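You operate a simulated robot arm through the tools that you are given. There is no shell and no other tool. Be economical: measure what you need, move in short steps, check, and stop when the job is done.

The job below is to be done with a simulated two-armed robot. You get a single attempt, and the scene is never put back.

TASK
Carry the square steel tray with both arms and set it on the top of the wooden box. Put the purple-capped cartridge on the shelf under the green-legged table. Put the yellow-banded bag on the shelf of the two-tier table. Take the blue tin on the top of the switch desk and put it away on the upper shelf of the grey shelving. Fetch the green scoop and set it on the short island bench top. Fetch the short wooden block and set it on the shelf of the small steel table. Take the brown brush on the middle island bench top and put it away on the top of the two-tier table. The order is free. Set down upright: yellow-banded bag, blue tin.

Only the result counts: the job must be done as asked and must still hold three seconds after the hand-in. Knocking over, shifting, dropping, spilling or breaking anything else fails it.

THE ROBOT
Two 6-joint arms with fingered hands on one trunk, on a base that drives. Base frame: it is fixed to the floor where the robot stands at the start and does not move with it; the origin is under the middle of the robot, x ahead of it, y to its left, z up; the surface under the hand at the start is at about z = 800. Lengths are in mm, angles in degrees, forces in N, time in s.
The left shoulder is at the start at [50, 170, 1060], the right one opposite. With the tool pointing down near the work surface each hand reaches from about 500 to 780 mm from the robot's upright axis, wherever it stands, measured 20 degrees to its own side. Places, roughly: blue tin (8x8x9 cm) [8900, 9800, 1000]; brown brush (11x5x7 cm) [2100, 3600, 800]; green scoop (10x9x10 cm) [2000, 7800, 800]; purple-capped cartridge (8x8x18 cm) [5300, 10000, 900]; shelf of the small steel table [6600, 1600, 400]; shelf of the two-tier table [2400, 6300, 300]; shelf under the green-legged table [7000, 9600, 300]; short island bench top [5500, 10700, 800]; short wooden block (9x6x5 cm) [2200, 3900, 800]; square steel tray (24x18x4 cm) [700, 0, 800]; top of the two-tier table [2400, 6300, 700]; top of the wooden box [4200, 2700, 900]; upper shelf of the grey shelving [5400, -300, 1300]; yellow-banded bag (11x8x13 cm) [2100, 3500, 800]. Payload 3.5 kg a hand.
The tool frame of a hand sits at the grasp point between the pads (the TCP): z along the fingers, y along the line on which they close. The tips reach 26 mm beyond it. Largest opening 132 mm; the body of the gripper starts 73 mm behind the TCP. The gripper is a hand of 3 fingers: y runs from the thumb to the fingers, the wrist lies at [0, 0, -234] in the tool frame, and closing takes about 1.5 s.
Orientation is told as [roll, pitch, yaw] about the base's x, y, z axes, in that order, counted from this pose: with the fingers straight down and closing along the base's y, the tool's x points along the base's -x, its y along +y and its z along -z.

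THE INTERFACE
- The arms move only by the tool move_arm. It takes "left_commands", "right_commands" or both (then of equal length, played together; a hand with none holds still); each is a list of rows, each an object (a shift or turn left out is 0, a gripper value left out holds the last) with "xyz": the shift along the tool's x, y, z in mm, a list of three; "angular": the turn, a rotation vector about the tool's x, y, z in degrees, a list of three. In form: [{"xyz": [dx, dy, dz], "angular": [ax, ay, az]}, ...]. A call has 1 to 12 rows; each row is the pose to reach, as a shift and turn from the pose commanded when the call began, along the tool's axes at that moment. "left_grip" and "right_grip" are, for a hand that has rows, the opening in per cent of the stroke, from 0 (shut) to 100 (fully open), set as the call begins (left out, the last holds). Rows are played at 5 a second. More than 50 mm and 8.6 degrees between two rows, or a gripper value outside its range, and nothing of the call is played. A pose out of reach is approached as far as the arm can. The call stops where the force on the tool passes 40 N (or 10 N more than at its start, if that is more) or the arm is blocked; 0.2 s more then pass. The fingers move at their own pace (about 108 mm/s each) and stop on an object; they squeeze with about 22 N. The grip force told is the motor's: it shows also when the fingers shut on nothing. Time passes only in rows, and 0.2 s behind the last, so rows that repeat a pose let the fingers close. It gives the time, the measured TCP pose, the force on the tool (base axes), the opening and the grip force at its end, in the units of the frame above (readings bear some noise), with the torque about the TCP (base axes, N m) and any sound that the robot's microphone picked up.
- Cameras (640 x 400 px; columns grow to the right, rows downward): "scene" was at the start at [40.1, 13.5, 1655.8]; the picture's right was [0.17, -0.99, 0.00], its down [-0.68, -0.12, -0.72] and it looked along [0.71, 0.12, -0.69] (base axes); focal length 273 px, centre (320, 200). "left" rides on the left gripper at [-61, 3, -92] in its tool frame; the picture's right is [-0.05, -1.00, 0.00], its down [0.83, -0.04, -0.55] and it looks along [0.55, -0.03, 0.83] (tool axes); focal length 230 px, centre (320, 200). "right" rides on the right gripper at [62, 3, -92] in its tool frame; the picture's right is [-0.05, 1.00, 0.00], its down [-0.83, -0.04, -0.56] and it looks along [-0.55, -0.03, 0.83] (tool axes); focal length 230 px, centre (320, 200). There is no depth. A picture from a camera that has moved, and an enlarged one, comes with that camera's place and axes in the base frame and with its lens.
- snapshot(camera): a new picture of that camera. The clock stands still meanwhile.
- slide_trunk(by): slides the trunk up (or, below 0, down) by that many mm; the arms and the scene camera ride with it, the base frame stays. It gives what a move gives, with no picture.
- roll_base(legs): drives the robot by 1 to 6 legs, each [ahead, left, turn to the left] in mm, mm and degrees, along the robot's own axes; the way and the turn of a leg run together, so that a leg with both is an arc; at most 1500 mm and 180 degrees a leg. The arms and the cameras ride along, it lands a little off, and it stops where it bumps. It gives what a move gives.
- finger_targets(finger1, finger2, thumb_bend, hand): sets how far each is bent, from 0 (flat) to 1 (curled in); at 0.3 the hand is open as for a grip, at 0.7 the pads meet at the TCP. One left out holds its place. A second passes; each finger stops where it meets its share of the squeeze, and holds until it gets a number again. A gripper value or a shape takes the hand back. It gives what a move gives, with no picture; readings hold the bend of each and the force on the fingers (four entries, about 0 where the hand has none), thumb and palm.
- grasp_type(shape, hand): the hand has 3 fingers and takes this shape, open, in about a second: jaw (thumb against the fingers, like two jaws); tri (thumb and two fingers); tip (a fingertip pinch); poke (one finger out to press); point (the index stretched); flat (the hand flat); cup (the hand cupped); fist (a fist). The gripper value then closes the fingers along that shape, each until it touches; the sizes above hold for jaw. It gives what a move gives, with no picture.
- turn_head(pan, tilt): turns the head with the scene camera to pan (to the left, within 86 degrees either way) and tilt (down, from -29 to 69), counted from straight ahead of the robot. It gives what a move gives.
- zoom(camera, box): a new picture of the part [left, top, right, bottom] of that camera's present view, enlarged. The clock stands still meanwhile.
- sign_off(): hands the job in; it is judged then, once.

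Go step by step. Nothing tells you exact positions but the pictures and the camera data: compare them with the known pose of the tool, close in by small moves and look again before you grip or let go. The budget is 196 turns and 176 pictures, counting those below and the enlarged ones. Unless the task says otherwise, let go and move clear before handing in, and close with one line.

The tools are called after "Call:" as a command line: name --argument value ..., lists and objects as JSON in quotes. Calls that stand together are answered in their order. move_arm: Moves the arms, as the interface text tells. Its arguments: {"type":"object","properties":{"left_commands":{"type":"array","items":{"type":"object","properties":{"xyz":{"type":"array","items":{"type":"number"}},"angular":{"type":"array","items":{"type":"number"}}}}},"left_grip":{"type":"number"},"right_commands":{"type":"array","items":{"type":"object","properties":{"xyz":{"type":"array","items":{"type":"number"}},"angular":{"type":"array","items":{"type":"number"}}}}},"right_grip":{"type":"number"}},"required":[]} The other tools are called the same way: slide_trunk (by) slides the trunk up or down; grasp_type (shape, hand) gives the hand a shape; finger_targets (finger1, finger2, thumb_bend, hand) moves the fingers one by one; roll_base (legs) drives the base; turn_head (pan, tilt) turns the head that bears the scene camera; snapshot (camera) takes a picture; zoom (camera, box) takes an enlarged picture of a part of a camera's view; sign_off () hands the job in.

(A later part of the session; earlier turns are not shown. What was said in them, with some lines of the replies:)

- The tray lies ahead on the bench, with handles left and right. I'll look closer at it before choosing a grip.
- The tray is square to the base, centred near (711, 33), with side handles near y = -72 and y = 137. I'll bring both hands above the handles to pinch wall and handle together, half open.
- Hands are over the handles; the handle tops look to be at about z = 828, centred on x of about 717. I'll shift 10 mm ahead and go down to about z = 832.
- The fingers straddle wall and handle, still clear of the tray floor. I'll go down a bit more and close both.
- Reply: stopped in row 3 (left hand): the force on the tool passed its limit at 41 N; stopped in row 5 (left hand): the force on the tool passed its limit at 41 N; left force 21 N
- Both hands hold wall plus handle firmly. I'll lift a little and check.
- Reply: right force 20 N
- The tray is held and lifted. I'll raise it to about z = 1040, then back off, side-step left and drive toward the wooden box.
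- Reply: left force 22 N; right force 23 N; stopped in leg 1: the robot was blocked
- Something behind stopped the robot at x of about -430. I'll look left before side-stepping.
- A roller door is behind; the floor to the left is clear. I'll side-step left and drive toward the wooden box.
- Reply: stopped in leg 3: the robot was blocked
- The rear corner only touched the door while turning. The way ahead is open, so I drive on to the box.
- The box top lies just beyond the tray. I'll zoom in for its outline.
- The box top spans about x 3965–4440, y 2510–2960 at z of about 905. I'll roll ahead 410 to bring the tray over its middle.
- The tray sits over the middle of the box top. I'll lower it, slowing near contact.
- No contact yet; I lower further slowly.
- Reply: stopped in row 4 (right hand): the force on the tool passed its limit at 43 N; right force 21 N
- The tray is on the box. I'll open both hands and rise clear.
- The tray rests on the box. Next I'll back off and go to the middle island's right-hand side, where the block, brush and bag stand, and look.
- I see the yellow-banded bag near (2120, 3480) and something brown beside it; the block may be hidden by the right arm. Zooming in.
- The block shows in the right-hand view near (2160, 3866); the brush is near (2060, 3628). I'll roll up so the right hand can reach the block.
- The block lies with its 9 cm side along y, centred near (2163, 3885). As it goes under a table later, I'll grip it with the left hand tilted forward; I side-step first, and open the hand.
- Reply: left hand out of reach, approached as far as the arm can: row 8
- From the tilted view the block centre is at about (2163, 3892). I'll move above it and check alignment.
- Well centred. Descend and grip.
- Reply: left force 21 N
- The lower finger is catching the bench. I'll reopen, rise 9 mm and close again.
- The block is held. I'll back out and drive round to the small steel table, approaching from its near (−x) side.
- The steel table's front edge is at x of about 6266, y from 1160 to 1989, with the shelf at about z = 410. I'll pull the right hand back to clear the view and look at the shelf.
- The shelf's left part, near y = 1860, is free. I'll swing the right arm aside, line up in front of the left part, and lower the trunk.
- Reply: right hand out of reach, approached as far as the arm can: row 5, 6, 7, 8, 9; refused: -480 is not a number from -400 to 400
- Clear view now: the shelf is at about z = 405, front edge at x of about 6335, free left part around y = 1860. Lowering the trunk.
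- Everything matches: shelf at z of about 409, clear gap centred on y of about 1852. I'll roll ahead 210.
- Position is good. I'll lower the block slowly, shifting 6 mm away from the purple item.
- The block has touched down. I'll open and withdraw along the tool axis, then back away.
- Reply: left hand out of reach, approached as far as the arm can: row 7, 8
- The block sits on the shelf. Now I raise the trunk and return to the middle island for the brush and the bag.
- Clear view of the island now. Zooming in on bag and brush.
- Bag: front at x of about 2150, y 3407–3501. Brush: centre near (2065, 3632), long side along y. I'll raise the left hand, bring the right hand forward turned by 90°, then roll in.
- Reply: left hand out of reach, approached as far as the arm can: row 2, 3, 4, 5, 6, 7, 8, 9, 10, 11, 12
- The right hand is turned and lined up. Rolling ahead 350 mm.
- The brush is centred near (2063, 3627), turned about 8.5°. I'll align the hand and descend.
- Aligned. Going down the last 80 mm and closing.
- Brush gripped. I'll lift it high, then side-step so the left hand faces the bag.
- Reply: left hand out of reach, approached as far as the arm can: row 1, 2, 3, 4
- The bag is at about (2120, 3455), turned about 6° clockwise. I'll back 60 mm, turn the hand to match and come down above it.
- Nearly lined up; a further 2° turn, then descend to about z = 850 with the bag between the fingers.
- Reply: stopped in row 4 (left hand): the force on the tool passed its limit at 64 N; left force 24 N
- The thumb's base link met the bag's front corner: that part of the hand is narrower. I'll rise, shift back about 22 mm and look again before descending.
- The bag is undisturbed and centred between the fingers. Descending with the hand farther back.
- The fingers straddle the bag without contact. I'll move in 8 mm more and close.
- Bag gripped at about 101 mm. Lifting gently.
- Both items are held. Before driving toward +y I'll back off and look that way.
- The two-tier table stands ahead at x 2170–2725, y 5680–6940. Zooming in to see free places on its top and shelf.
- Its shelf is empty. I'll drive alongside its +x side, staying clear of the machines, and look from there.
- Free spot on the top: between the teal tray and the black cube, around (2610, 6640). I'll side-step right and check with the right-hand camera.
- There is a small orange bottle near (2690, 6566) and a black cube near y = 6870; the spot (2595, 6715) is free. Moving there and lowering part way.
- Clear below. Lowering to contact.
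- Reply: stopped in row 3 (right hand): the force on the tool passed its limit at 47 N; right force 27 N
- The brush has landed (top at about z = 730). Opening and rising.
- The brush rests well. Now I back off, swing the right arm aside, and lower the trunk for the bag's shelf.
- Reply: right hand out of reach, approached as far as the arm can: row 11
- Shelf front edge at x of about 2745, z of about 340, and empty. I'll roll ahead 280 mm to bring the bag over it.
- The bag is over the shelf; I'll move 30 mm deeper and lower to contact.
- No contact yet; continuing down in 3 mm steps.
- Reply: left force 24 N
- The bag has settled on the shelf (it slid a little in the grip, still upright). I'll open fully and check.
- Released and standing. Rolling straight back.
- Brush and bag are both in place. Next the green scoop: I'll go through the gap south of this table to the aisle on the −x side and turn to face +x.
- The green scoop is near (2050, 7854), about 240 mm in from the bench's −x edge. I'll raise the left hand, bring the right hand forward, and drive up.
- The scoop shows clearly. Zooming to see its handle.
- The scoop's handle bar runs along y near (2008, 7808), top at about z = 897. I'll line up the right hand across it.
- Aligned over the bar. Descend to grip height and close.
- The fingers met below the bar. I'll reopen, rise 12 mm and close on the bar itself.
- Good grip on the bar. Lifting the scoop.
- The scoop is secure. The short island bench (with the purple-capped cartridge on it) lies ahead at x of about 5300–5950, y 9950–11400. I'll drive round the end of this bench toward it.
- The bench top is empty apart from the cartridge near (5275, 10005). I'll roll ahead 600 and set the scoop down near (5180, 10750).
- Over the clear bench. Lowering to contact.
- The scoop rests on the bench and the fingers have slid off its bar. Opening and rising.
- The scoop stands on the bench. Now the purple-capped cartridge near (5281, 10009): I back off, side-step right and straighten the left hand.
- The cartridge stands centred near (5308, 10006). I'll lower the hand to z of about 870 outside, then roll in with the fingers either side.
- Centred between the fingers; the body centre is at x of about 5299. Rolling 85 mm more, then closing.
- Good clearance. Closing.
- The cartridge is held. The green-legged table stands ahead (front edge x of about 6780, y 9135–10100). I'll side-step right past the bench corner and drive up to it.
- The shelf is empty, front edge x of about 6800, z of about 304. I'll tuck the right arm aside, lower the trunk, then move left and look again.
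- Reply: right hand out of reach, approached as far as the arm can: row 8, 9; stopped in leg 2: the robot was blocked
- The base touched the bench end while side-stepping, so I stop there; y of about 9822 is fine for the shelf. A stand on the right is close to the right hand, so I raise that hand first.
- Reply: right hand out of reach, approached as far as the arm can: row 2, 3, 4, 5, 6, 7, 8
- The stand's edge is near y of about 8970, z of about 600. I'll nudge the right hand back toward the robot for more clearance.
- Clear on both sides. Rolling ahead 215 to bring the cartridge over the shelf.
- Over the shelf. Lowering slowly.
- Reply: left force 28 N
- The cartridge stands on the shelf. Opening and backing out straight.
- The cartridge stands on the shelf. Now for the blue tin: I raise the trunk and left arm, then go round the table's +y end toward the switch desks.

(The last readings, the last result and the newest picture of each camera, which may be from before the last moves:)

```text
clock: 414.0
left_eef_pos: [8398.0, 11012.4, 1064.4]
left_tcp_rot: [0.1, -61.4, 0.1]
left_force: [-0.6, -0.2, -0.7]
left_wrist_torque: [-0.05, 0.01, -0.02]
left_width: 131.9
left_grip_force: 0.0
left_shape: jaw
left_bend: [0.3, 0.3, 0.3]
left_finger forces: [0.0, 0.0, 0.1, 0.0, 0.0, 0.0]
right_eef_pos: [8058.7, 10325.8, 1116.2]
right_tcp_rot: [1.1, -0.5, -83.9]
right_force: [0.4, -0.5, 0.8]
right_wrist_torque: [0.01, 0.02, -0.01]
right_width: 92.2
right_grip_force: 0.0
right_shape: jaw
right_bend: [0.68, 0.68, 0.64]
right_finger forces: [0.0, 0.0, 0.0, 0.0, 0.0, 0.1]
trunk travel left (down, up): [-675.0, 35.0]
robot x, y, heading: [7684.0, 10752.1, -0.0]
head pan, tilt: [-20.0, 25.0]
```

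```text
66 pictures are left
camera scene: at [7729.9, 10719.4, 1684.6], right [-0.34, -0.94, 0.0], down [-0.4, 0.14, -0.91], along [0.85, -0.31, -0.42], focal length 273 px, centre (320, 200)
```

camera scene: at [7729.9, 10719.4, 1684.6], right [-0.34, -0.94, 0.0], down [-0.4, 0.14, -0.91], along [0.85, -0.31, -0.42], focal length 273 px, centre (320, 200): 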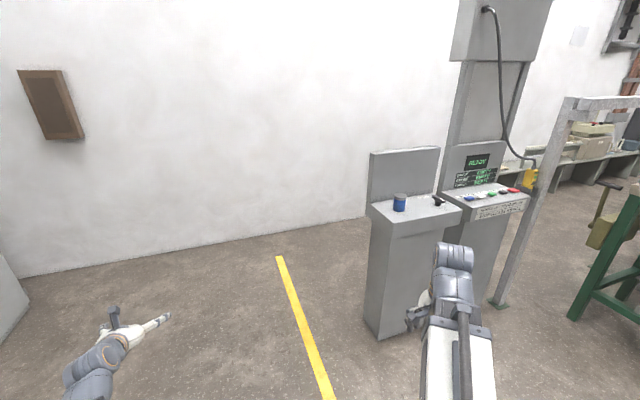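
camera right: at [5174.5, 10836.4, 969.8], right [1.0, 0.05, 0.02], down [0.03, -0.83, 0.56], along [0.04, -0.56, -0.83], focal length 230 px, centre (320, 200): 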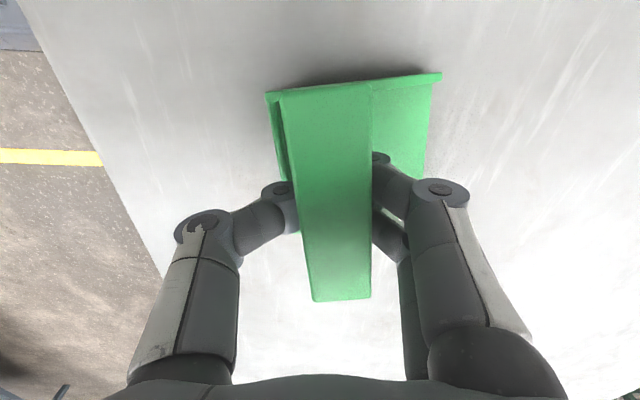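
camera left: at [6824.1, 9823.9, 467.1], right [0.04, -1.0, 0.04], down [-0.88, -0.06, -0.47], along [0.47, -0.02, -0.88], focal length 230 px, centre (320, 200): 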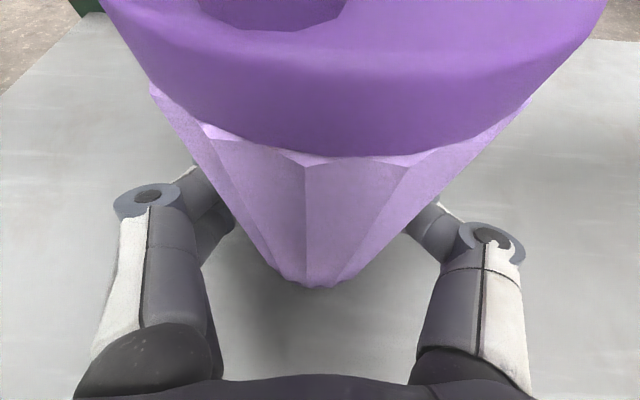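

The tin stands on the left desk near (8845, 9850), top of desk about z = 1000. I'll side-step right and approach.

Call:
roll_base --legs '[[0, -1155, 0], [200, 0, 0]]'

Call:
turn_head --pan 5 --tilt 35

Call:
snapshot --camera "scene"

Call:
snapshot --camera "left"

```text
clock: 421.0
left_eef_pos: [8594.2, 9862.1, 1064.5]
left_tcp_rot: [0.2, -61.4, -0.6]
left_force: [0.4, 0.4, 0.0]
left_wrist_torque: [0.03, 0.01, 0.02]
left_width: 131.9
left_grip_force: 0.0
left_shape: jaw
left_bend: [0.3, 0.3, 0.3]
left_finger forces: [0.0, 0.0, 0.1, 0.0, 0.0, 0.0]
right_eef_pos: [8248.3, 9179.2, 1115.9]
right_tcp_rot: [1.1, -0.6, -84.5]
right_force: [0.3, -0.6, -0.6]
right_wrist_torque: [-0.02, -0.02, -0.01]
right_width: 92.0
right_grip_force: 0.0
right_shape: jaw
right_bend: [0.68, 0.68, 0.64]
right_finger forces: [0.0, 0.1, 0.1, 0.0, 0.0, 0.1]
trunk travel left (down, up): [-675.0, 35.0]
robot x, y, heading: [7875.0, 9608.5, -0.7]
head pan, tilt: [-20.0, 25.0]
```

```text
clock: 421.9
left_eef_pos: [8596.3, 9862.4, 1065.1]
left_tcp_rot: [0.1, -61.6, -0.7]
left_force: [-0.4, 0.5, -0.1]
left_wrist_torque: [-0.01, 0.0, -0.01]
left_width: 131.9
left_grip_force: 0.1
left_shape: jaw
left_bend: [0.3, 0.3, 0.3]
left_finger forces: [0.0, 0.0, 0.1, 0.0, 0.0, 0.0]
right_eef_pos: [8247.3, 9178.7, 1116.4]
right_tcp_rot: [1.1, -0.5, -84.6]
right_force: [1.1, 0.0, -0.2]
right_wrist_torque: [0.03, -0.04, -0.03]
right_width: 92.3
right_grip_force: 0.1
right_shape: jaw
right_bend: [0.68, 0.68, 0.64]
right_finger forces: [0.0, 0.0, 0.0, 0.0, 0.0, 0.0]
trunk travel left (down, up): [-675.0, 35.0]
robot x, y, heading: [7881.7, 9609.1, -0.8]
head pan, tilt: [5.0, 35.0]
```

```text
65 pictures are left
camera scene: at [7924.9, 9616.3, 1668.9], right [0.08, -1.0, 0.0], down [-0.57, -0.04, -0.82], along [0.82, 0.06, -0.57], focal length 273 px, centre (320, 200)
```

scene: 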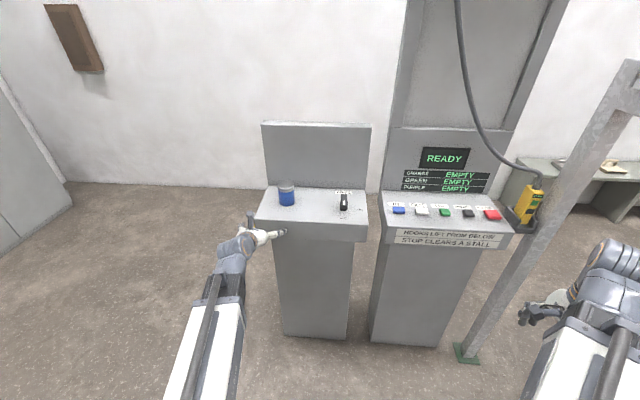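

```text
64 pictures are left
camera left: at [8543.1, 9865.5, 1164.9], right [0.01, -1.0, 0.05], down [-0.88, -0.03, -0.47], along [0.47, -0.03, -0.88], focal length 230 px, centre (320, 200)
```

left: 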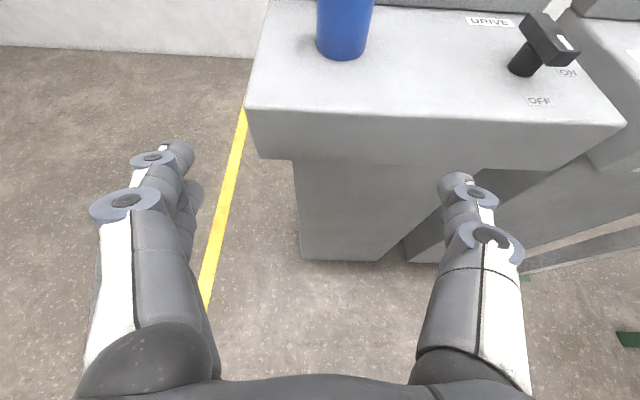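

By triangulation the desk top is at z of about 967 and the tin is centred near (8915, 9832). I'll lower the hand to z of about 1012, then roll in part way and look.

Call:
move_arm --left_commands '[{"xyz": [15, 0, 8]}, {"xyz": [31, 0, 17]}, {"xyz": [46.6, 0, 25.2]}, {"xyz": [46.6, 0, 25.2]}]'

Call:
roll_base --legs '[[215, -27, 0.8]]'

Call:
snapshot --camera "left"

```text
clock: 422.9
left_eef_pos: [8596.3, 9862.5, 1011.9]
left_tcp_rot: [0.1, -61.5, -0.7]
left_force: [-0.5, -1.0, -0.5]
left_wrist_torque: [0.01, -0.03, 0.02]
left_width: 132.3
left_grip_force: 0.1
left_shape: jaw
left_bend: [0.3, 0.3, 0.3]
left_finger forces: [0.0, 0.1, 0.1, 0.0, 0.0, 0.0]
right_eef_pos: [8247.6, 9178.7, 1115.7]
right_tcp_rot: [1.0, -0.4, -84.7]
right_force: [0.4, 0.1, -0.1]
right_wrist_torque: [0.03, 0.01, 0.02]
right_width: 92.5
right_grip_force: 0.0
right_shape: jaw
right_bend: [0.68, 0.68, 0.64]
right_finger forces: [0.0, 0.1, 0.0, 0.0, 0.1, 0.0]
trunk travel left (down, up): [-675.0, 35.0]
robot x, y, heading: [7881.4, 9606.3, -0.7]
head pan, tilt: [5.0, 35.0]
```

```text
clock: 424.6
left_eef_pos: [8812.1, 9845.1, 1010.8]
left_tcp_rot: [0.2, -61.5, 0.1]
left_force: [0.8, 0.5, 0.9]
left_wrist_torque: [0.0, -0.01, -0.01]
left_width: 132.0
left_grip_force: 0.1
left_shape: jaw
left_bend: [0.3, 0.3, 0.3]
left_finger forces: [0.0, 0.1, 0.0, 0.0, 0.0, 0.0]
right_eef_pos: [8472.6, 9158.3, 1115.8]
right_tcp_rot: [0.9, -0.5, -83.8]
right_force: [0.5, 0.3, 0.2]
right_wrist_torque: [-0.02, 0.0, 0.0]
right_width: 92.2
right_grip_force: 0.0
right_shape: jaw
right_bend: [0.68, 0.68, 0.64]
right_finger forces: [0.0, 0.0, 0.0, 0.0, 0.1, 0.0]
trunk travel left (down, up): [-675.0, 35.0]
robot x, y, heading: [8096.9, 9580.8, 0.3]
head pan, tilt: [5.0, 35.0]
```

```text
63 pictures are left
camera left: at [8759.2, 9847.9, 1111.6], right [0.03, -1.0, 0.04], down [-0.88, -0.05, -0.47], along [0.47, -0.03, -0.88], focal length 230 px, centre (320, 200)
```

left: 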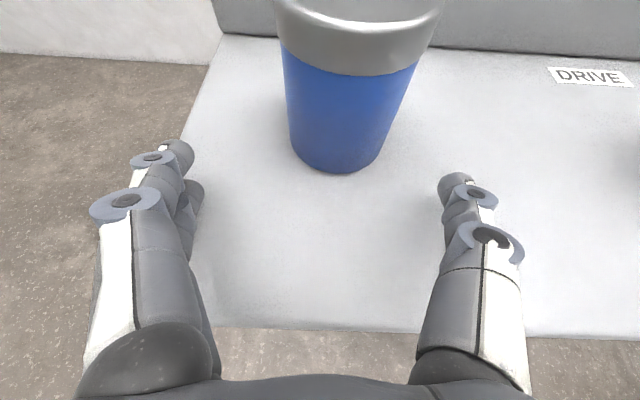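

The tin's centre is at about (8898, 9830). Final approach: 78 ahead, 15 right, then close.

Call:
roll_base --legs '[[10, -15, 0], [69, 0, 0]]'

Call:
snapshot --camera "left"

```text
clock: 426.0
left_eef_pos: [8890.2, 9830.9, 1011.3]
left_tcp_rot: [0.0, -61.5, 0.1]
left_force: [0.0, -0.8, -0.2]
left_wrist_torque: [0.0, 0.02, -0.01]
left_width: 131.9
left_grip_force: 0.0
left_shape: jaw
left_bend: [0.3, 0.3, 0.3]
left_finger forces: [0.0, 0.1, 0.0, 0.0, 0.1, 0.0]
right_eef_pos: [8552.5, 9143.5, 1116.2]
right_tcp_rot: [1.0, -0.5, -83.8]
right_force: [0.0, -0.4, -0.8]
right_wrist_torque: [0.01, 0.04, 0.0]
right_width: 92.2
right_grip_force: 0.0
right_shape: jaw
right_bend: [0.68, 0.68, 0.64]
right_finger forces: [0.1, 0.1, 0.0, 0.0, 0.0, 0.1]
trunk travel left (down, up): [-675.0, 35.0]
robot x, y, heading: [8174.3, 9566.9, 0.2]
head pan, tilt: [5.0, 35.0]
```

```text
62 pictures are left
camera left: at [8838.5, 9833.6, 1111.4], right [0.03, -1.0, 0.05], down [-0.88, -0.05, -0.46], along [0.47, -0.03, -0.88], focal length 230 px, centre (320, 200)
```

left: 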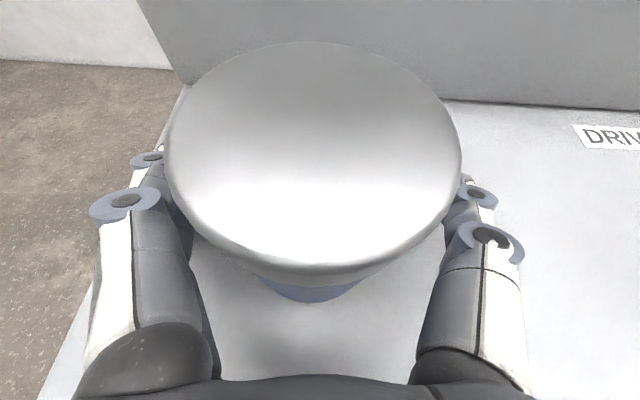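

The tin is between the fingers. Closing and lifting.

Call:
move_arm --left_commands '[{"xyz": [0, 0, 0]}, {"xyz": [0, 0, 0]}, {"xyz": [0, 0, 0]}, {"xyz": [0, 0, 0]}, {"xyz": [0, 0, 0]}, {"xyz": [0, 0, 0]}, {"xyz": [0, 0, 0]}, {"xyz": [0, 0, 0]}]' --left_grip 0

Call:
move_arm --left_commands '[{"xyz": [-9, 0, -5]}, {"xyz": [-26, 0, -14]}, {"xyz": [-53, 0, -29]}, {"xyz": [-70, 0, -38]}, {"xyz": [-70, 0, -38]}]'

Call:
snapshot --camera "left"

```text
clock: 427.8
left_eef_pos: [8889.6, 9830.8, 1010.5]
left_tcp_rot: [0.1, -61.5, 0.1]
left_force: [-0.4, -0.4, -0.3]
left_wrist_torque: [0.02, 0.0, 0.0]
left_width: 47.2
left_grip_force: 21.8
left_shape: jaw
left_bend: [0.74, 0.73, 0.73]
left_finger forces: [8.8, 9.4, 0.0, 0.0, 19.7, 0.1]
right_eef_pos: [8551.0, 9143.4, 1116.8]
right_tcp_rot: [1.0, -0.4, -83.8]
right_force: [0.5, 0.6, -0.4]
right_wrist_torque: [0.0, -0.05, 0.02]
right_width: 92.2
right_grip_force: 0.0
right_shape: jaw
right_bend: [0.68, 0.68, 0.64]
right_finger forces: [0.1, 0.0, 0.0, 0.0, 0.0, 0.0]
trunk travel left (down, up): [-675.0, 35.0]
robot x, y, heading: [8176.4, 9566.7, 0.4]
head pan, tilt: [5.0, 35.0]
```

```text
clock: 429.0
left_eef_pos: [8888.5, 9831.7, 1091.4]
left_tcp_rot: [0.2, -61.5, 0.2]
left_force: [-0.3, -0.9, -3.3]
left_wrist_torque: [0.02, -0.04, 0.01]
left_width: 47.0
left_grip_force: 22.5
left_shape: jaw
left_bend: [0.74, 0.73, 0.73]
left_finger forces: [8.7, 9.9, 0.0, 0.0, 19.4, 0.0]
right_eef_pos: [8552.0, 9143.7, 1117.3]
right_tcp_rot: [1.0, -0.5, -83.7]
right_force: [0.1, 1.1, -0.8]
right_wrist_torque: [-0.02, 0.0, -0.01]
right_width: 92.2
right_grip_force: 0.0
right_shape: jaw
right_bend: [0.68, 0.68, 0.64]
right_finger forces: [0.1, 0.0, 0.0, 0.0, 0.1, 0.1]
trunk travel left (down, up): [-675.0, 35.0]
robot x, y, heading: [8177.1, 9565.4, 0.4]
head pan, tilt: [5.0, 35.0]
```

```text
61 pictures are left
camera left: at [8836.8, 9834.2, 1191.8], right [0.03, -1.0, 0.05], down [-0.88, -0.05, -0.47], along [0.47, -0.03, -0.88], focal length 230 px, centre (320, 200)
```

left: 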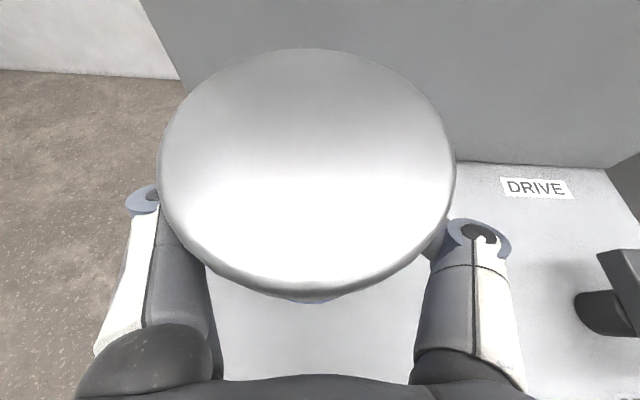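

The tin is held. I'll retrace the way out round the green table and head back toward the long aisle.

Call:
roll_base --legs '[[-490, 0, 0], [0, 1180, 0], [-1380, 0, 0], [0, 0, 180], [0, 1400, 0], [1500, 0, 0]]'

Call:
turn_head --pan 0 --tilt 25

Call:
snapshot --camera "scene"

```text
clock: 465.1
left_eef_pos: [4063.9, 9040.4, 1091.6]
left_tcp_rot: [0.1, -61.4, -179.6]
left_force: [0.4, 0.0, -2.9]
left_wrist_torque: [0.04, 0.07, 0.03]
left_width: 46.2
left_grip_force: 22.4
left_shape: jaw
left_bend: [0.74, 0.73, 0.73]
left_finger forces: [8.6, 9.5, 0.1, 0.0, 18.6, 0.0]
right_eef_pos: [4396.0, 9731.5, 1115.5]
right_tcp_rot: [1.0, -0.5, 96.6]
right_force: [0.1, -0.2, 0.5]
right_wrist_torque: [-0.02, 0.03, -0.02]
right_width: 92.2
right_grip_force: 0.1
right_shape: jaw
right_bend: [0.68, 0.68, 0.64]
right_finger forces: [0.0, 0.1, 0.0, 0.1, 0.0, 0.0]
trunk travel left (down, up): [-675.0, 35.0]
robot x, y, heading: [4776.4, 9308.7, -179.4]
head pan, tilt: [5.0, 35.0]
```

```text
clock: 465.8
left_eef_pos: [4063.5, 9041.3, 1091.1]
left_tcp_rot: [0.1, -61.5, -179.5]
left_force: [1.1, -0.4, -2.6]
left_wrist_torque: [-0.02, 0.01, 0.02]
left_width: 46.2
left_grip_force: 22.1
left_shape: jaw
left_bend: [0.74, 0.73, 0.73]
left_finger forces: [8.5, 9.5, 0.0, 0.1, 18.6, 0.0]
right_eef_pos: [4397.4, 9730.3, 1116.1]
right_tcp_rot: [1.0, -0.5, 96.6]
right_force: [0.3, 0.2, 0.1]
right_wrist_torque: [-0.03, -0.05, -0.02]
right_width: 91.9
right_grip_force: 0.2
right_shape: jaw
right_bend: [0.68, 0.68, 0.64]
right_finger forces: [0.1, 0.0, 0.1, 0.0, 0.0, 0.0]
trunk travel left (down, up): [-675.0, 35.0]
robot x, y, heading: [4773.7, 9306.2, -179.0]
head pan, tilt: [0.0, 25.0]
```

```text
60 pictures are left
camera scene: at [4721.3, 9308.1, 1684.6], right [-0.01, 1.0, 0.0], down [0.42, 0.01, -0.91], along [-0.91, -0.01, -0.42], focal length 273 px, centre (320, 200)
```

scene: 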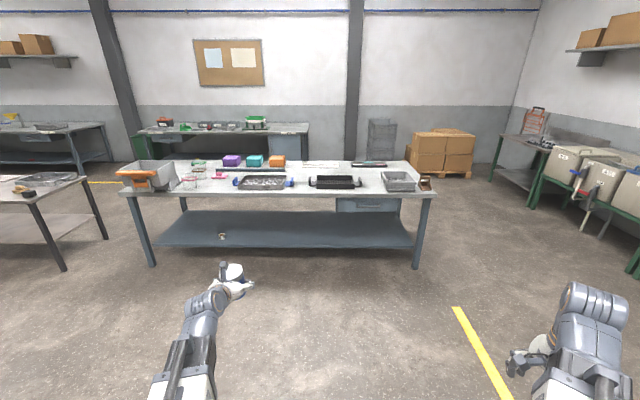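

The way ahead is clear. I'll check the tin in hand, then continue west and turn down the aisle.

Call:
roll_base --legs '[[1500, 0, 0], [80, 0, 0], [0, 0, 89], [1400, 0, 0], [1400, 0, 0]]'

Call:
snapshot --camera "left"

Call:
snapshot --camera "scene"

```text
clock: 490.7
left_eef_pos: [3288.5, 5747.0, 1090.4]
left_tcp_rot: [0.1, -61.5, -93.5]
left_force: [-0.5, -0.3, -2.9]
left_wrist_torque: [-0.02, 0.03, -0.01]
left_width: 45.5
left_grip_force: 22.3
left_shape: jaw
left_bend: [0.74, 0.73, 0.73]
left_finger forces: [8.5, 9.2, 0.0, 0.1, 18.3, 0.0]
right_eef_pos: [2624.3, 6129.4, 1115.9]
right_tcp_rot: [1.1, -0.5, -177.7]
right_force: [0.9, 0.1, -0.3]
right_wrist_torque: [0.03, -0.01, -0.01]
right_width: 92.1
right_grip_force: 0.1
right_shape: jaw
right_bend: [0.68, 0.68, 0.64]
right_finger forces: [0.0, 0.0, 0.0, 0.1, 0.0, 0.1]
trunk travel left (down, up): [-675.0, 35.0]
robot x, y, heading: [3071.1, 6476.1, -93.5]
head pan, tilt: [0.0, 25.0]
```

```text
59 pictures are left
camera left: at [3294.8, 5797.7, 1191.4], right [-1.0, 0.04, 0.05], down [0.01, 0.89, -0.47], along [-0.06, -0.46, -0.88], focal length 230 px, centre (320, 200)
```

left: 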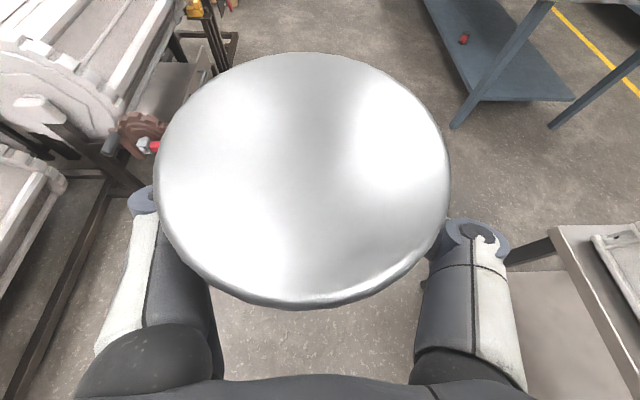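

```text
58 pictures are left
camera scene: at [3067.8, 6422.2, 1684.6], right [-1.0, 0.06, 0.0], down [0.03, 0.42, -0.91], along [-0.06, -0.9, -0.42], focal length 273 px, centre (320, 200)
```

scene: 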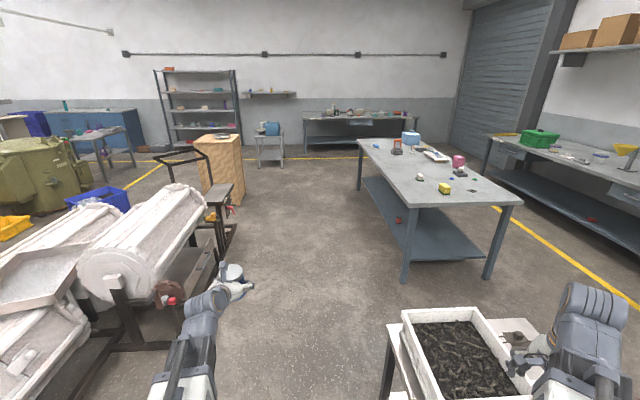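

The aisle and the grey shelving are in view: the shelf at z of about 1306 is the upper one, with about 450 mm above it. Zooming to see what stands on it.

Call:
zoom --camera "scene" --box '[140, 55, 260, 165]'

```text
3.64 times, centred on (200, 110) of scene
camera zoom: at [3067.8, 6422.2, 1684.6], right [-1.0, 0.06, 0.0], down [0.03, 0.42, -0.91], along [-0.06, -0.9, -0.42], focal length 993 px, centre (756, 527)
```

zoom: 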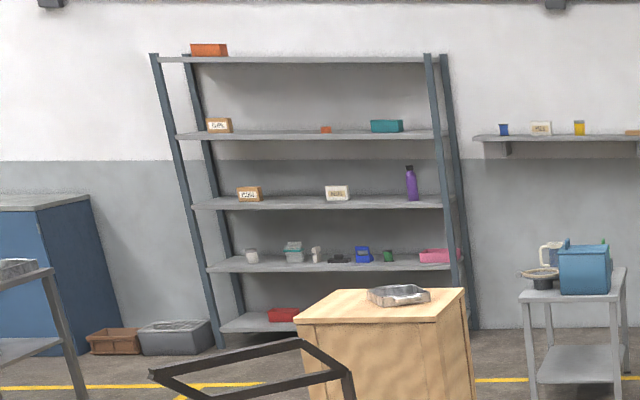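

A free gap on that shelf lies between the small box and the orange item, near x = 5680. I continue down the aisle.

Call:
roll_base --legs '[[0, 0, 3.5], [1425, 0, 0], [1425, 0, 0], [1425, 0, 0]]'

```text
clock: 511.7
left_eef_pos: [3342.2, 1468.5, 1091.4]
left_tcp_rot: [0.0, -61.4, -89.5]
left_force: [0.1, -0.2, -2.4]
left_wrist_torque: [-0.04, -0.01, -0.02]
left_width: 45.6
left_grip_force: 22.0
left_shape: jaw
left_bend: [0.74, 0.73, 0.73]
left_finger forces: [8.6, 9.3, 0.0, 0.0, 18.3, 0.1]
right_eef_pos: [2652.9, 1801.0, 1116.4]
right_tcp_rot: [1.0, -0.6, -173.5]
right_force: [0.7, -0.1, 0.7]
right_wrist_torque: [0.02, 0.0, -0.03]
right_width: 92.3
right_grip_force: 0.0
right_shape: jaw
right_bend: [0.68, 0.68, 0.64]
right_finger forces: [0.1, 0.0, 0.1, 0.1, 0.0, 0.1]
trunk travel left (down, up): [-675.0, 35.0]
robot x, y, heading: [3071.4, 2179.7, -89.2]
head pan, tilt: [0.0, 25.0]
```

On course. Side-stepping +x between the wooden box and the cooler table, in two parts.

Call:
roll_base --legs '[[0, 700, -0.8]]'

Call:
snapshot --camera "scene"

```text
clock: 515.5
left_eef_pos: [4036.8, 1465.9, 1091.5]
left_tcp_rot: [0.0, -61.5, -90.6]
left_force: [0.2, -0.1, -1.8]
left_wrist_torque: [0.01, 0.0, -0.03]
left_width: 45.2
left_grip_force: 22.2
left_shape: jaw
left_bend: [0.74, 0.73, 0.73]
left_finger forces: [8.6, 9.1, 0.1, 0.0, 18.3, 0.0]
right_eef_pos: [3353.7, 1810.7, 1115.7]
right_tcp_rot: [1.0, -0.5, -174.4]
right_force: [0.4, -0.4, 1.0]
right_wrist_torque: [-0.02, -0.01, 0.03]
right_width: 92.2
right_grip_force: 0.1
right_shape: jaw
right_bend: [0.68, 0.68, 0.64]
right_finger forces: [0.1, 0.1, 0.0, 0.0, 0.0, 0.1]
trunk travel left (down, up): [-675.0, 35.0]
robot x, y, heading: [3780.2, 2182.0, -90.2]
head pan, tilt: [0.0, 25.0]
```

```text
56 pictures are left
camera scene: at [3780.8, 2128.5, 1684.6], right [-1.0, 0.01, 0.0], down [0.0, 0.42, -0.91], along [-0.01, -0.91, -0.42], focal length 273 px, centre (320, 200)
```

scene: 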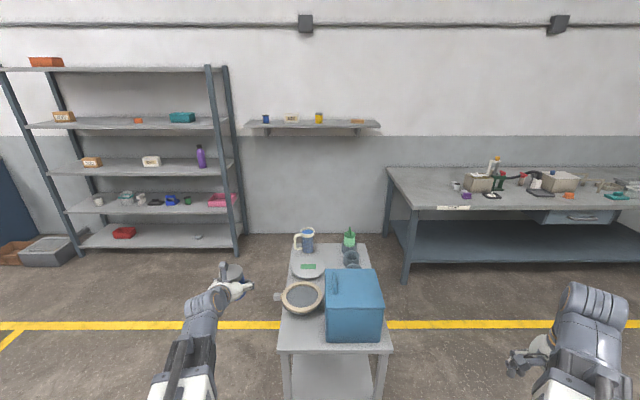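

The cooler is passed. Continuing +x to line up with the free gap near x = 5635, then raising trunk and hand.

Call:
roll_base --legs '[[0, 1200, 0.2], [0, 400, 0], [700, 0, 0]]'

Call:
slide_trunk --by 35

Call:
move_arm --left_commands '[{"xyz": [-22, 0, -12]}, {"xyz": [-44, 0, -24]}, {"xyz": [-66, 0, -36]}, {"xyz": [-88, 0, -47]}, {"xyz": [-110, 0, -59]}, {"xyz": [-132, 0, -71]}, {"xyz": [-154, 0, -83]}, {"xyz": [-176, 0, -95]}, {"xyz": [-198, 0, -107]}, {"xyz": [-220, 0, -119]}, {"xyz": [-242, 0, -131]}, {"xyz": [-255, 0, -138]}]'

Call:
turn_head --pan 10 --tilt 15

Call:
snapshot --camera "scene"

Call:
snapshot --camera "left"

```text
clock: 527.2
left_eef_pos: [5658.1, 765.7, 1090.8]
left_tcp_rot: [0.1, -61.5, -90.0]
left_force: [-0.3, -0.4, -2.9]
left_wrist_torque: [0.01, -0.03, 0.0]
left_width: 45.5
left_grip_force: 21.8
left_shape: jaw
left_bend: [0.74, 0.73, 0.73]
left_finger forces: [8.5, 9.1, 0.1, 0.1, 18.5, 0.0]
right_eef_pos: [4971.3, 1102.7, 1115.2]
right_tcp_rot: [1.1, -0.5, -173.9]
right_force: [1.0, 0.2, 0.4]
right_wrist_torque: [0.01, 0.01, 0.01]
right_width: 92.2
right_grip_force: 0.0
right_shape: jaw
right_bend: [0.68, 0.68, 0.64]
right_finger forces: [0.1, 0.0, 0.0, 0.0, 0.0, 0.0]
trunk travel left (down, up): [-675.0, 35.0]
robot x, y, heading: [5394.9, 1478.6, -89.9]
head pan, tilt: [0.0, 25.0]
```

```text
clock: 528.0
left_eef_pos: [5658.1, 766.1, 1125.6]
left_tcp_rot: [0.1, -61.5, -90.0]
left_force: [-0.2, -0.4, -2.8]
left_wrist_torque: [-0.04, 0.0, -0.02]
left_width: 45.3
left_grip_force: 22.0
left_shape: jaw
left_bend: [0.74, 0.73, 0.73]
left_finger forces: [8.5, 9.1, 0.0, 0.0, 18.4, 0.0]
right_eef_pos: [4971.2, 1104.6, 1152.0]
right_tcp_rot: [1.0, -0.4, -173.9]
right_force: [0.1, -0.7, 0.3]
right_wrist_torque: [0.0, 0.03, 0.02]
right_width: 92.2
right_grip_force: 0.1
right_shape: jaw
right_bend: [0.68, 0.68, 0.64]
right_finger forces: [0.0, 0.1, 0.1, 0.1, 0.1, 0.0]
trunk travel left (down, up): [-710.0, 0.0]
robot x, y, heading: [5396.0, 1477.7, -90.1]
head pan, tilt: [0.0, 25.0]
```

```text
clock: 530.6
left_eef_pos: [5659.1, 764.8, 1417.0]
left_tcp_rot: [0.0, -61.4, -89.9]
left_force: [-0.2, -0.1, -2.9]
left_wrist_torque: [-0.02, 0.02, -0.01]
left_width: 45.3
left_grip_force: 22.3
left_shape: jaw
left_bend: [0.74, 0.73, 0.73]
left_finger forces: [8.6, 9.2, 0.1, 0.0, 18.4, 0.1]
right_eef_pos: [4971.3, 1103.0, 1151.3]
right_tcp_rot: [0.9, -0.5, -173.9]
right_force: [0.7, -0.2, -0.6]
right_wrist_torque: [0.04, 0.0, 0.03]
right_width: 92.5
right_grip_force: 0.0
right_shape: jaw
right_bend: [0.68, 0.68, 0.64]
right_finger forces: [0.0, 0.0, 0.0, 0.0, 0.1, 0.0]
trunk travel left (down, up): [-710.0, 0.0]
robot x, y, heading: [5397.0, 1478.1, -89.8]
head pan, tilt: [0.0, 25.0]
```

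```text
clock: 531.3
left_eef_pos: [5658.0, 764.9, 1416.6]
left_tcp_rot: [0.1, -61.5, -90.0]
left_force: [-1.0, 0.5, -2.2]
left_wrist_torque: [-0.02, 0.02, -0.03]
left_width: 45.3
left_grip_force: 22.0
left_shape: jaw
left_bend: [0.74, 0.73, 0.73]
left_finger forces: [8.5, 9.2, 0.0, 0.1, 18.3, 0.0]
right_eef_pos: [4971.2, 1102.9, 1152.3]
right_tcp_rot: [1.0, -0.6, -173.9]
right_force: [-0.5, 0.3, -0.2]
right_wrist_torque: [0.0, -0.02, 0.0]
right_width: 91.9
right_grip_force: 0.1
right_shape: jaw
right_bend: [0.68, 0.68, 0.64]
right_finger forces: [0.1, 0.0, 0.1, 0.1, 0.1, 0.0]
trunk travel left (down, up): [-710.0, 0.0]
robot x, y, heading: [5396.3, 1477.1, -89.6]
head pan, tilt: [10.0, 15.0]
```

```text
55 pictures are left
camera scene: at [5411.1, 1425.5, 1735.8], right [-0.98, -0.18, 0.0], down [-0.05, 0.26, -0.97], along [0.17, -0.95, -0.26], focal length 273 px, centre (320, 200)
```

scene: 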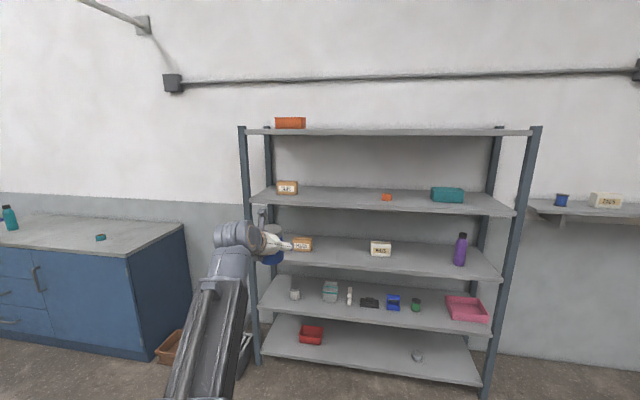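

```text
54 pictures are left
camera left: at [5662.1, 816.6, 1516.6], right [-1.0, -0.03, 0.05], down [-0.04, 0.88, -0.47], along [-0.03, -0.47, -0.88], focal length 230 px, centre (320, 200)
```

left: 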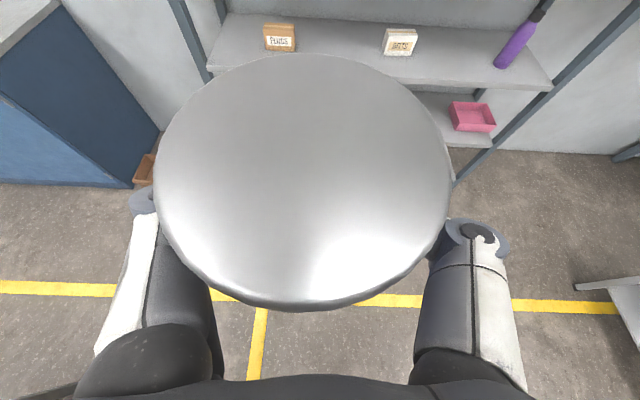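

Triangulation puts the upper shelf at z = 1306, front edge near y = −109 at x = 5658, with a free gap from x 5310 to 5860. Rolling up to just short of it.

Call:
roll_base --legs '[[800, 0, 0]]'

Call:
turn_head --pan 15 --tilt 25

Call:
snapshot --camera "scene"

Call:
snapshot --camera "left"

```text
clock: 535.6
left_eef_pos: [5670.8, -37.4, 1415.4]
left_tcp_rot: [0.1, -61.5, -89.4]
left_force: [1.0, 0.2, -2.4]
left_wrist_torque: [-0.04, 0.01, 0.01]
left_width: 45.4
left_grip_force: 22.2
left_shape: jaw
left_bend: [0.74, 0.73, 0.73]
left_finger forces: [8.6, 9.2, 0.0, 0.0, 18.4, 0.0]
right_eef_pos: [4980.7, 294.9, 1151.4]
right_tcp_rot: [1.0, -0.5, -173.4]
right_force: [-0.5, 0.5, 0.1]
right_wrist_torque: [0.02, -0.01, -0.02]
right_width: 92.2
right_grip_force: 0.0
right_shape: jaw
right_bend: [0.68, 0.68, 0.64]
right_finger forces: [0.0, 0.1, 0.0, 0.0, 0.0, 0.0]
trunk travel left (down, up): [-710.0, 0.0]
robot x, y, heading: [5401.0, 671.7, -89.4]
head pan, tilt: [10.0, 15.0]
```

```text
clock: 536.4
left_eef_pos: [5672.4, -36.0, 1415.1]
left_tcp_rot: [0.1, -61.5, -89.4]
left_force: [0.3, -0.6, -2.3]
left_wrist_torque: [-0.02, 0.01, 0.0]
left_width: 45.2
left_grip_force: 22.4
left_shape: jaw
left_bend: [0.74, 0.73, 0.73]
left_finger forces: [8.6, 9.3, 0.0, 0.1, 18.5, 0.0]
right_eef_pos: [4980.5, 296.5, 1150.4]
right_tcp_rot: [0.9, -0.4, -173.4]
right_force: [-0.2, -0.3, -0.6]
right_wrist_torque: [-0.01, -0.02, 0.01]
right_width: 92.2
right_grip_force: 0.0
right_shape: jaw
right_bend: [0.68, 0.68, 0.64]
right_finger forces: [0.1, 0.0, 0.0, 0.0, 0.1, 0.0]
trunk travel left (down, up): [-710.0, 0.0]
robot x, y, heading: [5405.7, 672.5, -89.1]
head pan, tilt: [15.0, 25.0]
```

```text
53 pictures are left
camera scene: at [5425.5, 624.9, 1719.7], right [-0.96, -0.27, 0.0], down [-0.11, 0.41, -0.91], along [0.25, -0.87, -0.42], focal length 273 px, centre (320, 200)
```

scene: 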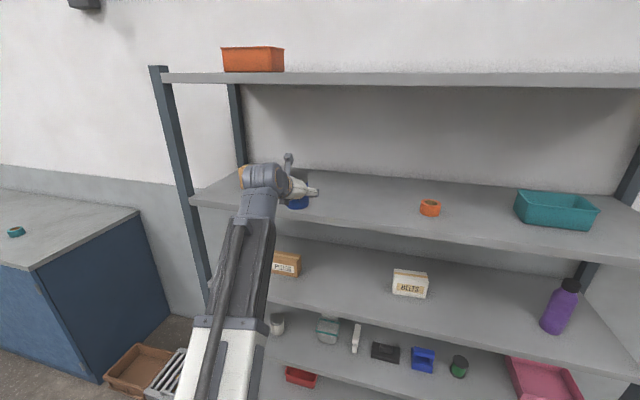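

```text
52 pictures are left
camera left: at [5674.4, 15.2, 1516.7], right [-1.0, -0.04, 0.05], down [-0.05, 0.88, -0.47], along [-0.02, -0.47, -0.88], focal length 230 px, centre (320, 200)
```

left: 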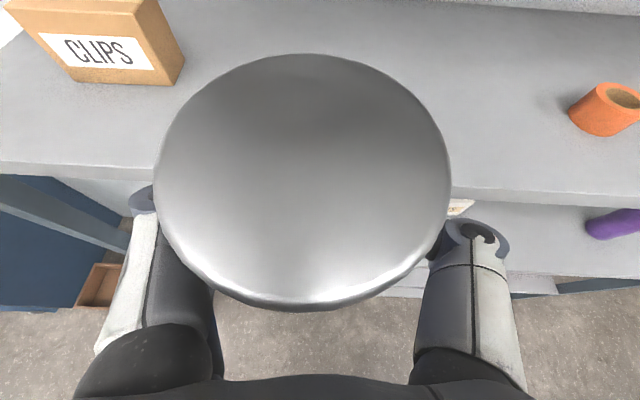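

The gap is clear (CLIPS box to the left, orange ring to the right); the shelf's front edge is at y of about −122. Rolling 175 mm further.

Call:
roll_base --legs '[[175, 0, 0]]'

Call:
snapshot --camera "left"

Call:
snapshot --camera "scene"

```text
clock: 537.8
left_eef_pos: [5674.1, -211.0, 1415.5]
left_tcp_rot: [0.2, -61.4, -89.4]
left_force: [0.4, -0.3, -2.7]
left_wrist_torque: [-0.02, 0.01, -0.02]
left_width: 45.5
left_grip_force: 22.1
left_shape: jaw
left_bend: [0.74, 0.73, 0.73]
left_finger forces: [8.7, 9.1, 0.1, 0.0, 18.4, 0.0]
right_eef_pos: [4983.9, 120.5, 1151.3]
right_tcp_rot: [1.0, -0.5, -173.3]
right_force: [-0.3, 0.7, 0.8]
right_wrist_torque: [0.02, 0.0, 0.02]
right_width: 92.2
right_grip_force: 0.1
right_shape: jaw
right_bend: [0.68, 0.68, 0.64]
right_finger forces: [0.0, 0.0, 0.0, 0.0, 0.1, 0.0]
trunk travel left (down, up): [-710.0, 0.0]
robot x, y, heading: [5402.0, 499.8, -89.2]
head pan, tilt: [15.0, 25.0]
```

```text
51 pictures are left
camera left: at [5677.2, -159.9, 1515.9], right [-1.0, -0.04, 0.05], down [-0.05, 0.88, -0.46], along [-0.02, -0.47, -0.88], focal length 230 px, centre (320, 200)
```

left: 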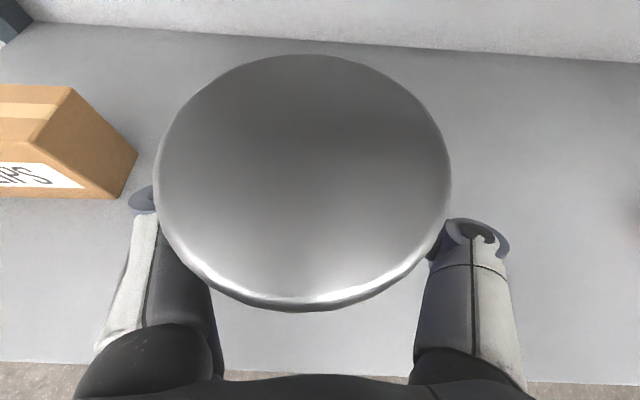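

```text
50 pictures are left
camera scene: at [5427.8, 449.4, 1719.5], right [-0.96, -0.27, 0.0], down [-0.11, 0.41, -0.91], along [0.25, -0.87, -0.42], focal length 273 px, centre (320, 200)
```

scene: 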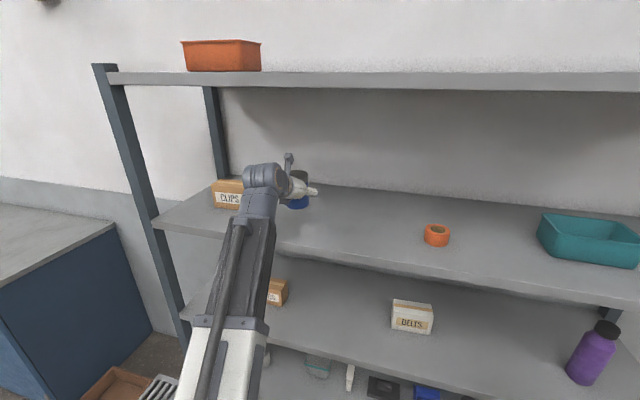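

Well placed. Lowering the tin slowly to the shelf.

Call:
move_arm --left_commands '[{"xyz": [22, 0, 12]}, {"xyz": [39.6, 0, 21.4]}, {"xyz": [44, 0, 23.8]}, {"xyz": [47.5, 0, 25.7]}, {"xyz": [50.2, 0, 27.1]}, {"xyz": [52.8, 0, 28.5]}, {"xyz": [55.4, 0, 29.9]}, {"xyz": [58.1, 0, 31.4]}, {"xyz": [60.7, 0, 32.8]}, {"xyz": [63.4, 0, 34.2]}, {"xyz": [66, 0, 35.6]}]'

Call:
snapshot --camera "left"

```text
clock: 540.2
left_eef_pos: [5675.8, -209.2, 1342.2]
left_tcp_rot: [0.1, -61.5, -89.4]
left_force: [0.5, -0.4, -2.2]
left_wrist_torque: [-0.03, 0.01, -0.02]
left_width: 45.4
left_grip_force: 22.1
left_shape: jaw
left_bend: [0.74, 0.73, 0.73]
left_finger forces: [8.7, 9.1, 0.1, 0.0, 18.4, 0.0]
right_eef_pos: [4982.8, 121.8, 1152.7]
right_tcp_rot: [1.0, -0.6, -173.4]
right_force: [-0.6, 0.2, 0.1]
right_wrist_torque: [-0.03, -0.01, -0.05]
right_width: 92.2
right_grip_force: 0.0
right_shape: jaw
right_bend: [0.68, 0.68, 0.64]
right_finger forces: [0.0, 0.0, 0.0, 0.0, 0.0, 0.0]
trunk travel left (down, up): [-710.0, 0.0]
robot x, y, heading: [5403.3, 500.6, -89.0]
head pan, tilt: [15.0, 25.0]
```

```text
49 pictures are left
camera left: at [5677.0, -158.5, 1442.0], right [-1.0, -0.04, 0.05], down [-0.05, 0.88, -0.47], along [-0.02, -0.47, -0.88], focal length 230 px, centre (320, 200)
```

left: 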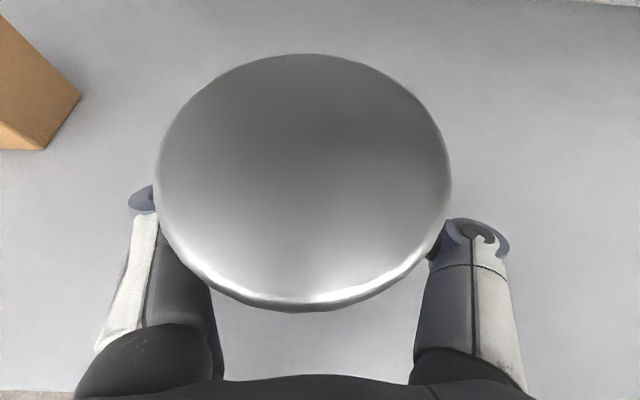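

Not touching yet; continuing in 2 mm steps.

Call:
move_arm --left_commands '[{"xyz": [1.8, 0, 1]}, {"xyz": [3.5, 0, 1.9]}, {"xyz": [5.3, 0, 2.9]}, {"xyz": [7, 0, 3.8]}, {"xyz": [8.8, 0, 4.8]}, {"xyz": [10.6, 0, 5.7]}, {"xyz": [12.3, 0, 6.7]}, {"xyz": [14.1, 0, 7.6]}, {"xyz": [15.8, 0, 8.6]}, {"xyz": [17.6, 0, 9.5]}, {"xyz": [19.4, 0, 10.5]}, {"xyz": [21.1, 0, 11.4]}]'

Call:
snapshot --camera "left"

```text
clock: 542.5
left_eef_pos: [5674.9, -208.9, 1327.5]
left_tcp_rot: [0.4, -62.6, -89.6]
left_force: [-1.5, 0.0, 12.1]
left_wrist_torque: [-0.08, -0.05, -0.02]
left_width: 45.1
left_grip_force: 22.2
left_shape: jaw
left_bend: [0.74, 0.74, 0.74]
left_finger forces: [11.5, 9.8, 0.0, 0.1, 21.9, 0.1]
right_eef_pos: [4983.6, 122.6, 1150.5]
right_tcp_rot: [1.1, -0.5, -173.5]
right_force: [0.1, 0.5, -0.1]
right_wrist_torque: [-0.01, -0.03, -0.01]
right_width: 92.0
right_grip_force: 0.0
right_shape: jaw
right_bend: [0.68, 0.68, 0.64]
right_finger forces: [0.1, 0.0, 0.0, 0.0, 0.0, 0.0]
trunk travel left (down, up): [-710.0, 0.0]
robot x, y, heading: [5403.1, 502.1, -89.1]
head pan, tilt: [15.0, 25.0]
stopped in row 11 (left hand): the force on the tool passed its limit at 41 N (the readings are from after the stop); the commanded pose is now the measured one
```

```text
48 pictures are left
camera left: at [5676.4, -156.2, 1426.6], right [-1.0, -0.04, 0.04], down [-0.05, 0.87, -0.48], along [-0.02, -0.48, -0.88], focal length 230 px, centre (320, 200)
```

left: 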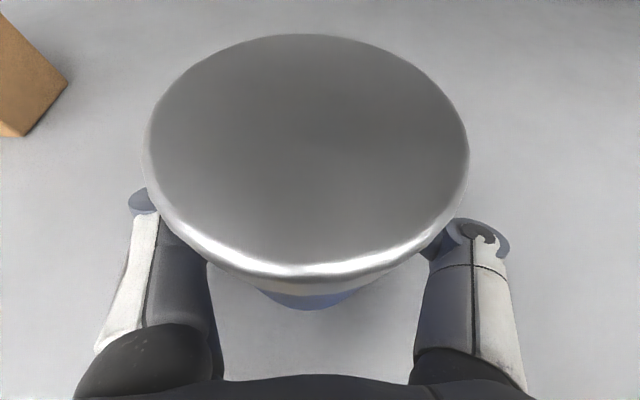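

The tin has seated upright on the shelf. Opening the hand.

Call:
move_arm --left_commands '[{"xyz": [0, 0, 0]}, {"xyz": [0, 0, 0]}, {"xyz": [0, 0, 0]}, {"xyz": [0, 0, 0]}, {"xyz": [0, 0, 0]}, {"xyz": [0, 0, 0]}]' --left_grip 100

Call:
snapshot --camera "left"

```text
clock: 543.9
left_eef_pos: [5674.5, -208.8, 1326.1]
left_tcp_rot: [0.4, -62.3, -89.6]
left_force: [-2.8, -3.0, 11.1]
left_wrist_torque: [-0.22, -0.77, -0.25]
left_width: 132.0
left_grip_force: 0.0
left_shape: jaw
left_bend: [0.3, 0.32, 0.3]
left_finger forces: [0.0, 11.1, 0.1, 0.0, 0.0, 0.0]
right_eef_pos: [4982.6, 122.5, 1151.1]
right_tcp_rot: [0.9, -0.4, -173.5]
right_force: [-0.9, 0.6, 0.2]
right_wrist_torque: [-0.01, -0.01, -0.05]
right_width: 92.4
right_grip_force: 0.0
right_shape: jaw
right_bend: [0.68, 0.68, 0.64]
right_finger forces: [0.1, 0.0, 0.0, 0.0, 0.0, 0.1]
trunk travel left (down, up): [-710.0, 0.0]
robot x, y, heading: [5410.4, 501.5, -89.3]
head pan, tilt: [15.0, 25.0]
```

```text
47 pictures are left
camera left: at [5676.2, -157.2, 1425.4], right [-1.0, -0.04, 0.04], down [-0.05, 0.88, -0.48], along [-0.02, -0.48, -0.88], focal length 230 px, centre (320, 200)
```

left: 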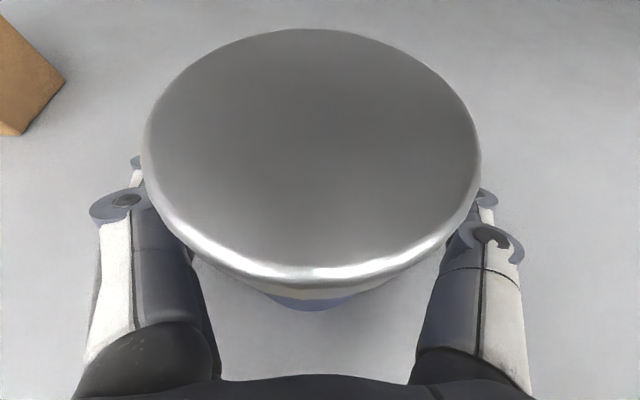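

Released. I'll raise the hand 12 mm off the shelf, then back away straight.

Call:
move_arm --left_commands '[{"xyz": [-5.3, 0, -2.8]}, {"xyz": [-10.6, 0, -5.7]}, {"xyz": [-10.6, 0, -5.7]}]'

Call:
roll_base --legs '[[-120, 0, 0], [-400, 0, 0]]'

Call:
snapshot --camera "scene"

```text
clock: 544.7
left_eef_pos: [5675.2, -211.3, 1338.0]
left_tcp_rot: [0.2, -62.2, -89.4]
left_force: [-0.1, 0.2, 0.5]
left_wrist_torque: [0.0, -0.01, 0.0]
left_width: 132.0
left_grip_force: 0.1
left_shape: jaw
left_bend: [0.3, 0.3, 0.3]
left_finger forces: [0.1, 0.0, 0.1, 0.0, 0.0, 0.0]
right_eef_pos: [4982.7, 123.1, 1151.5]
right_tcp_rot: [1.0, -0.5, -173.3]
right_force: [-0.3, -0.3, 0.2]
right_wrist_torque: [-0.03, -0.04, 0.01]
right_width: 92.3
right_grip_force: 0.0
right_shape: jaw
right_bend: [0.68, 0.68, 0.64]
right_finger forces: [0.0, 0.0, 0.0, 0.0, 0.0, 0.1]
trunk travel left (down, up): [-710.0, 0.0]
robot x, y, heading: [5405.0, 500.0, -89.2]
head pan, tilt: [15.0, 25.0]
```

```text
clock: 548.1
left_eef_pos: [5665.0, 312.7, 1337.6]
left_tcp_rot: [0.2, -62.4, -89.7]
left_force: [0.5, 0.6, 0.1]
left_wrist_torque: [-0.01, -0.01, 0.01]
left_width: 131.9
left_grip_force: 0.1
left_shape: jaw
left_bend: [0.3, 0.3, 0.3]
left_finger forces: [0.0, 0.0, 0.1, 0.1, 0.0, 0.0]
right_eef_pos: [4975.6, 648.1, 1151.7]
right_tcp_rot: [1.1, -0.6, -173.7]
right_force: [-0.4, 0.1, 0.1]
right_wrist_torque: [-0.02, 0.0, 0.01]
right_width: 92.0
right_grip_force: 0.0
right_shape: jaw
right_bend: [0.68, 0.68, 0.64]
right_finger forces: [0.0, 0.0, 0.1, 0.0, 0.0, 0.1]
trunk travel left (down, up): [-710.0, 0.0]
robot x, y, heading: [5400.9, 1026.2, -89.8]
head pan, tilt: [15.0, 25.0]
```

```text
46 pictures are left
camera scene: at [5421.4, 976.8, 1719.7], right [-0.96, -0.27, 0.0], down [-0.11, 0.41, -0.91], along [0.24, -0.87, -0.42], focal length 273 px, centre (320, 200)
```

scene: 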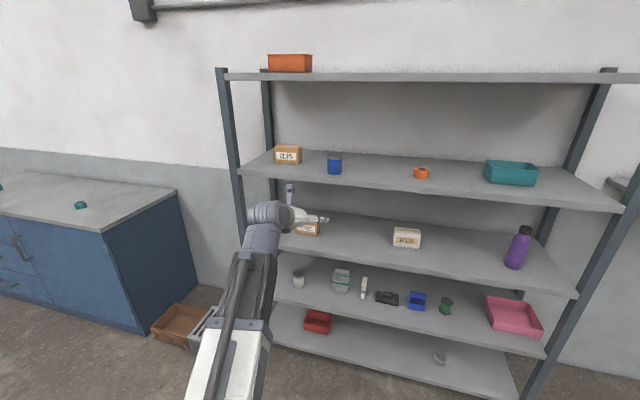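

The blue tin stands upright on the upper shelf, so all seven items are in their places and both hands are clear. Handing in.

Call:
sign_off

```text
The job is handed in.
```

All seven items are set down where the task asked, and the job is handed in. The bag and tin looked upright in my last pictures of them. The base bumped the roller door twice and the short island bench once; nothing looked displaced afterwards, but I didn't check those spots closely.
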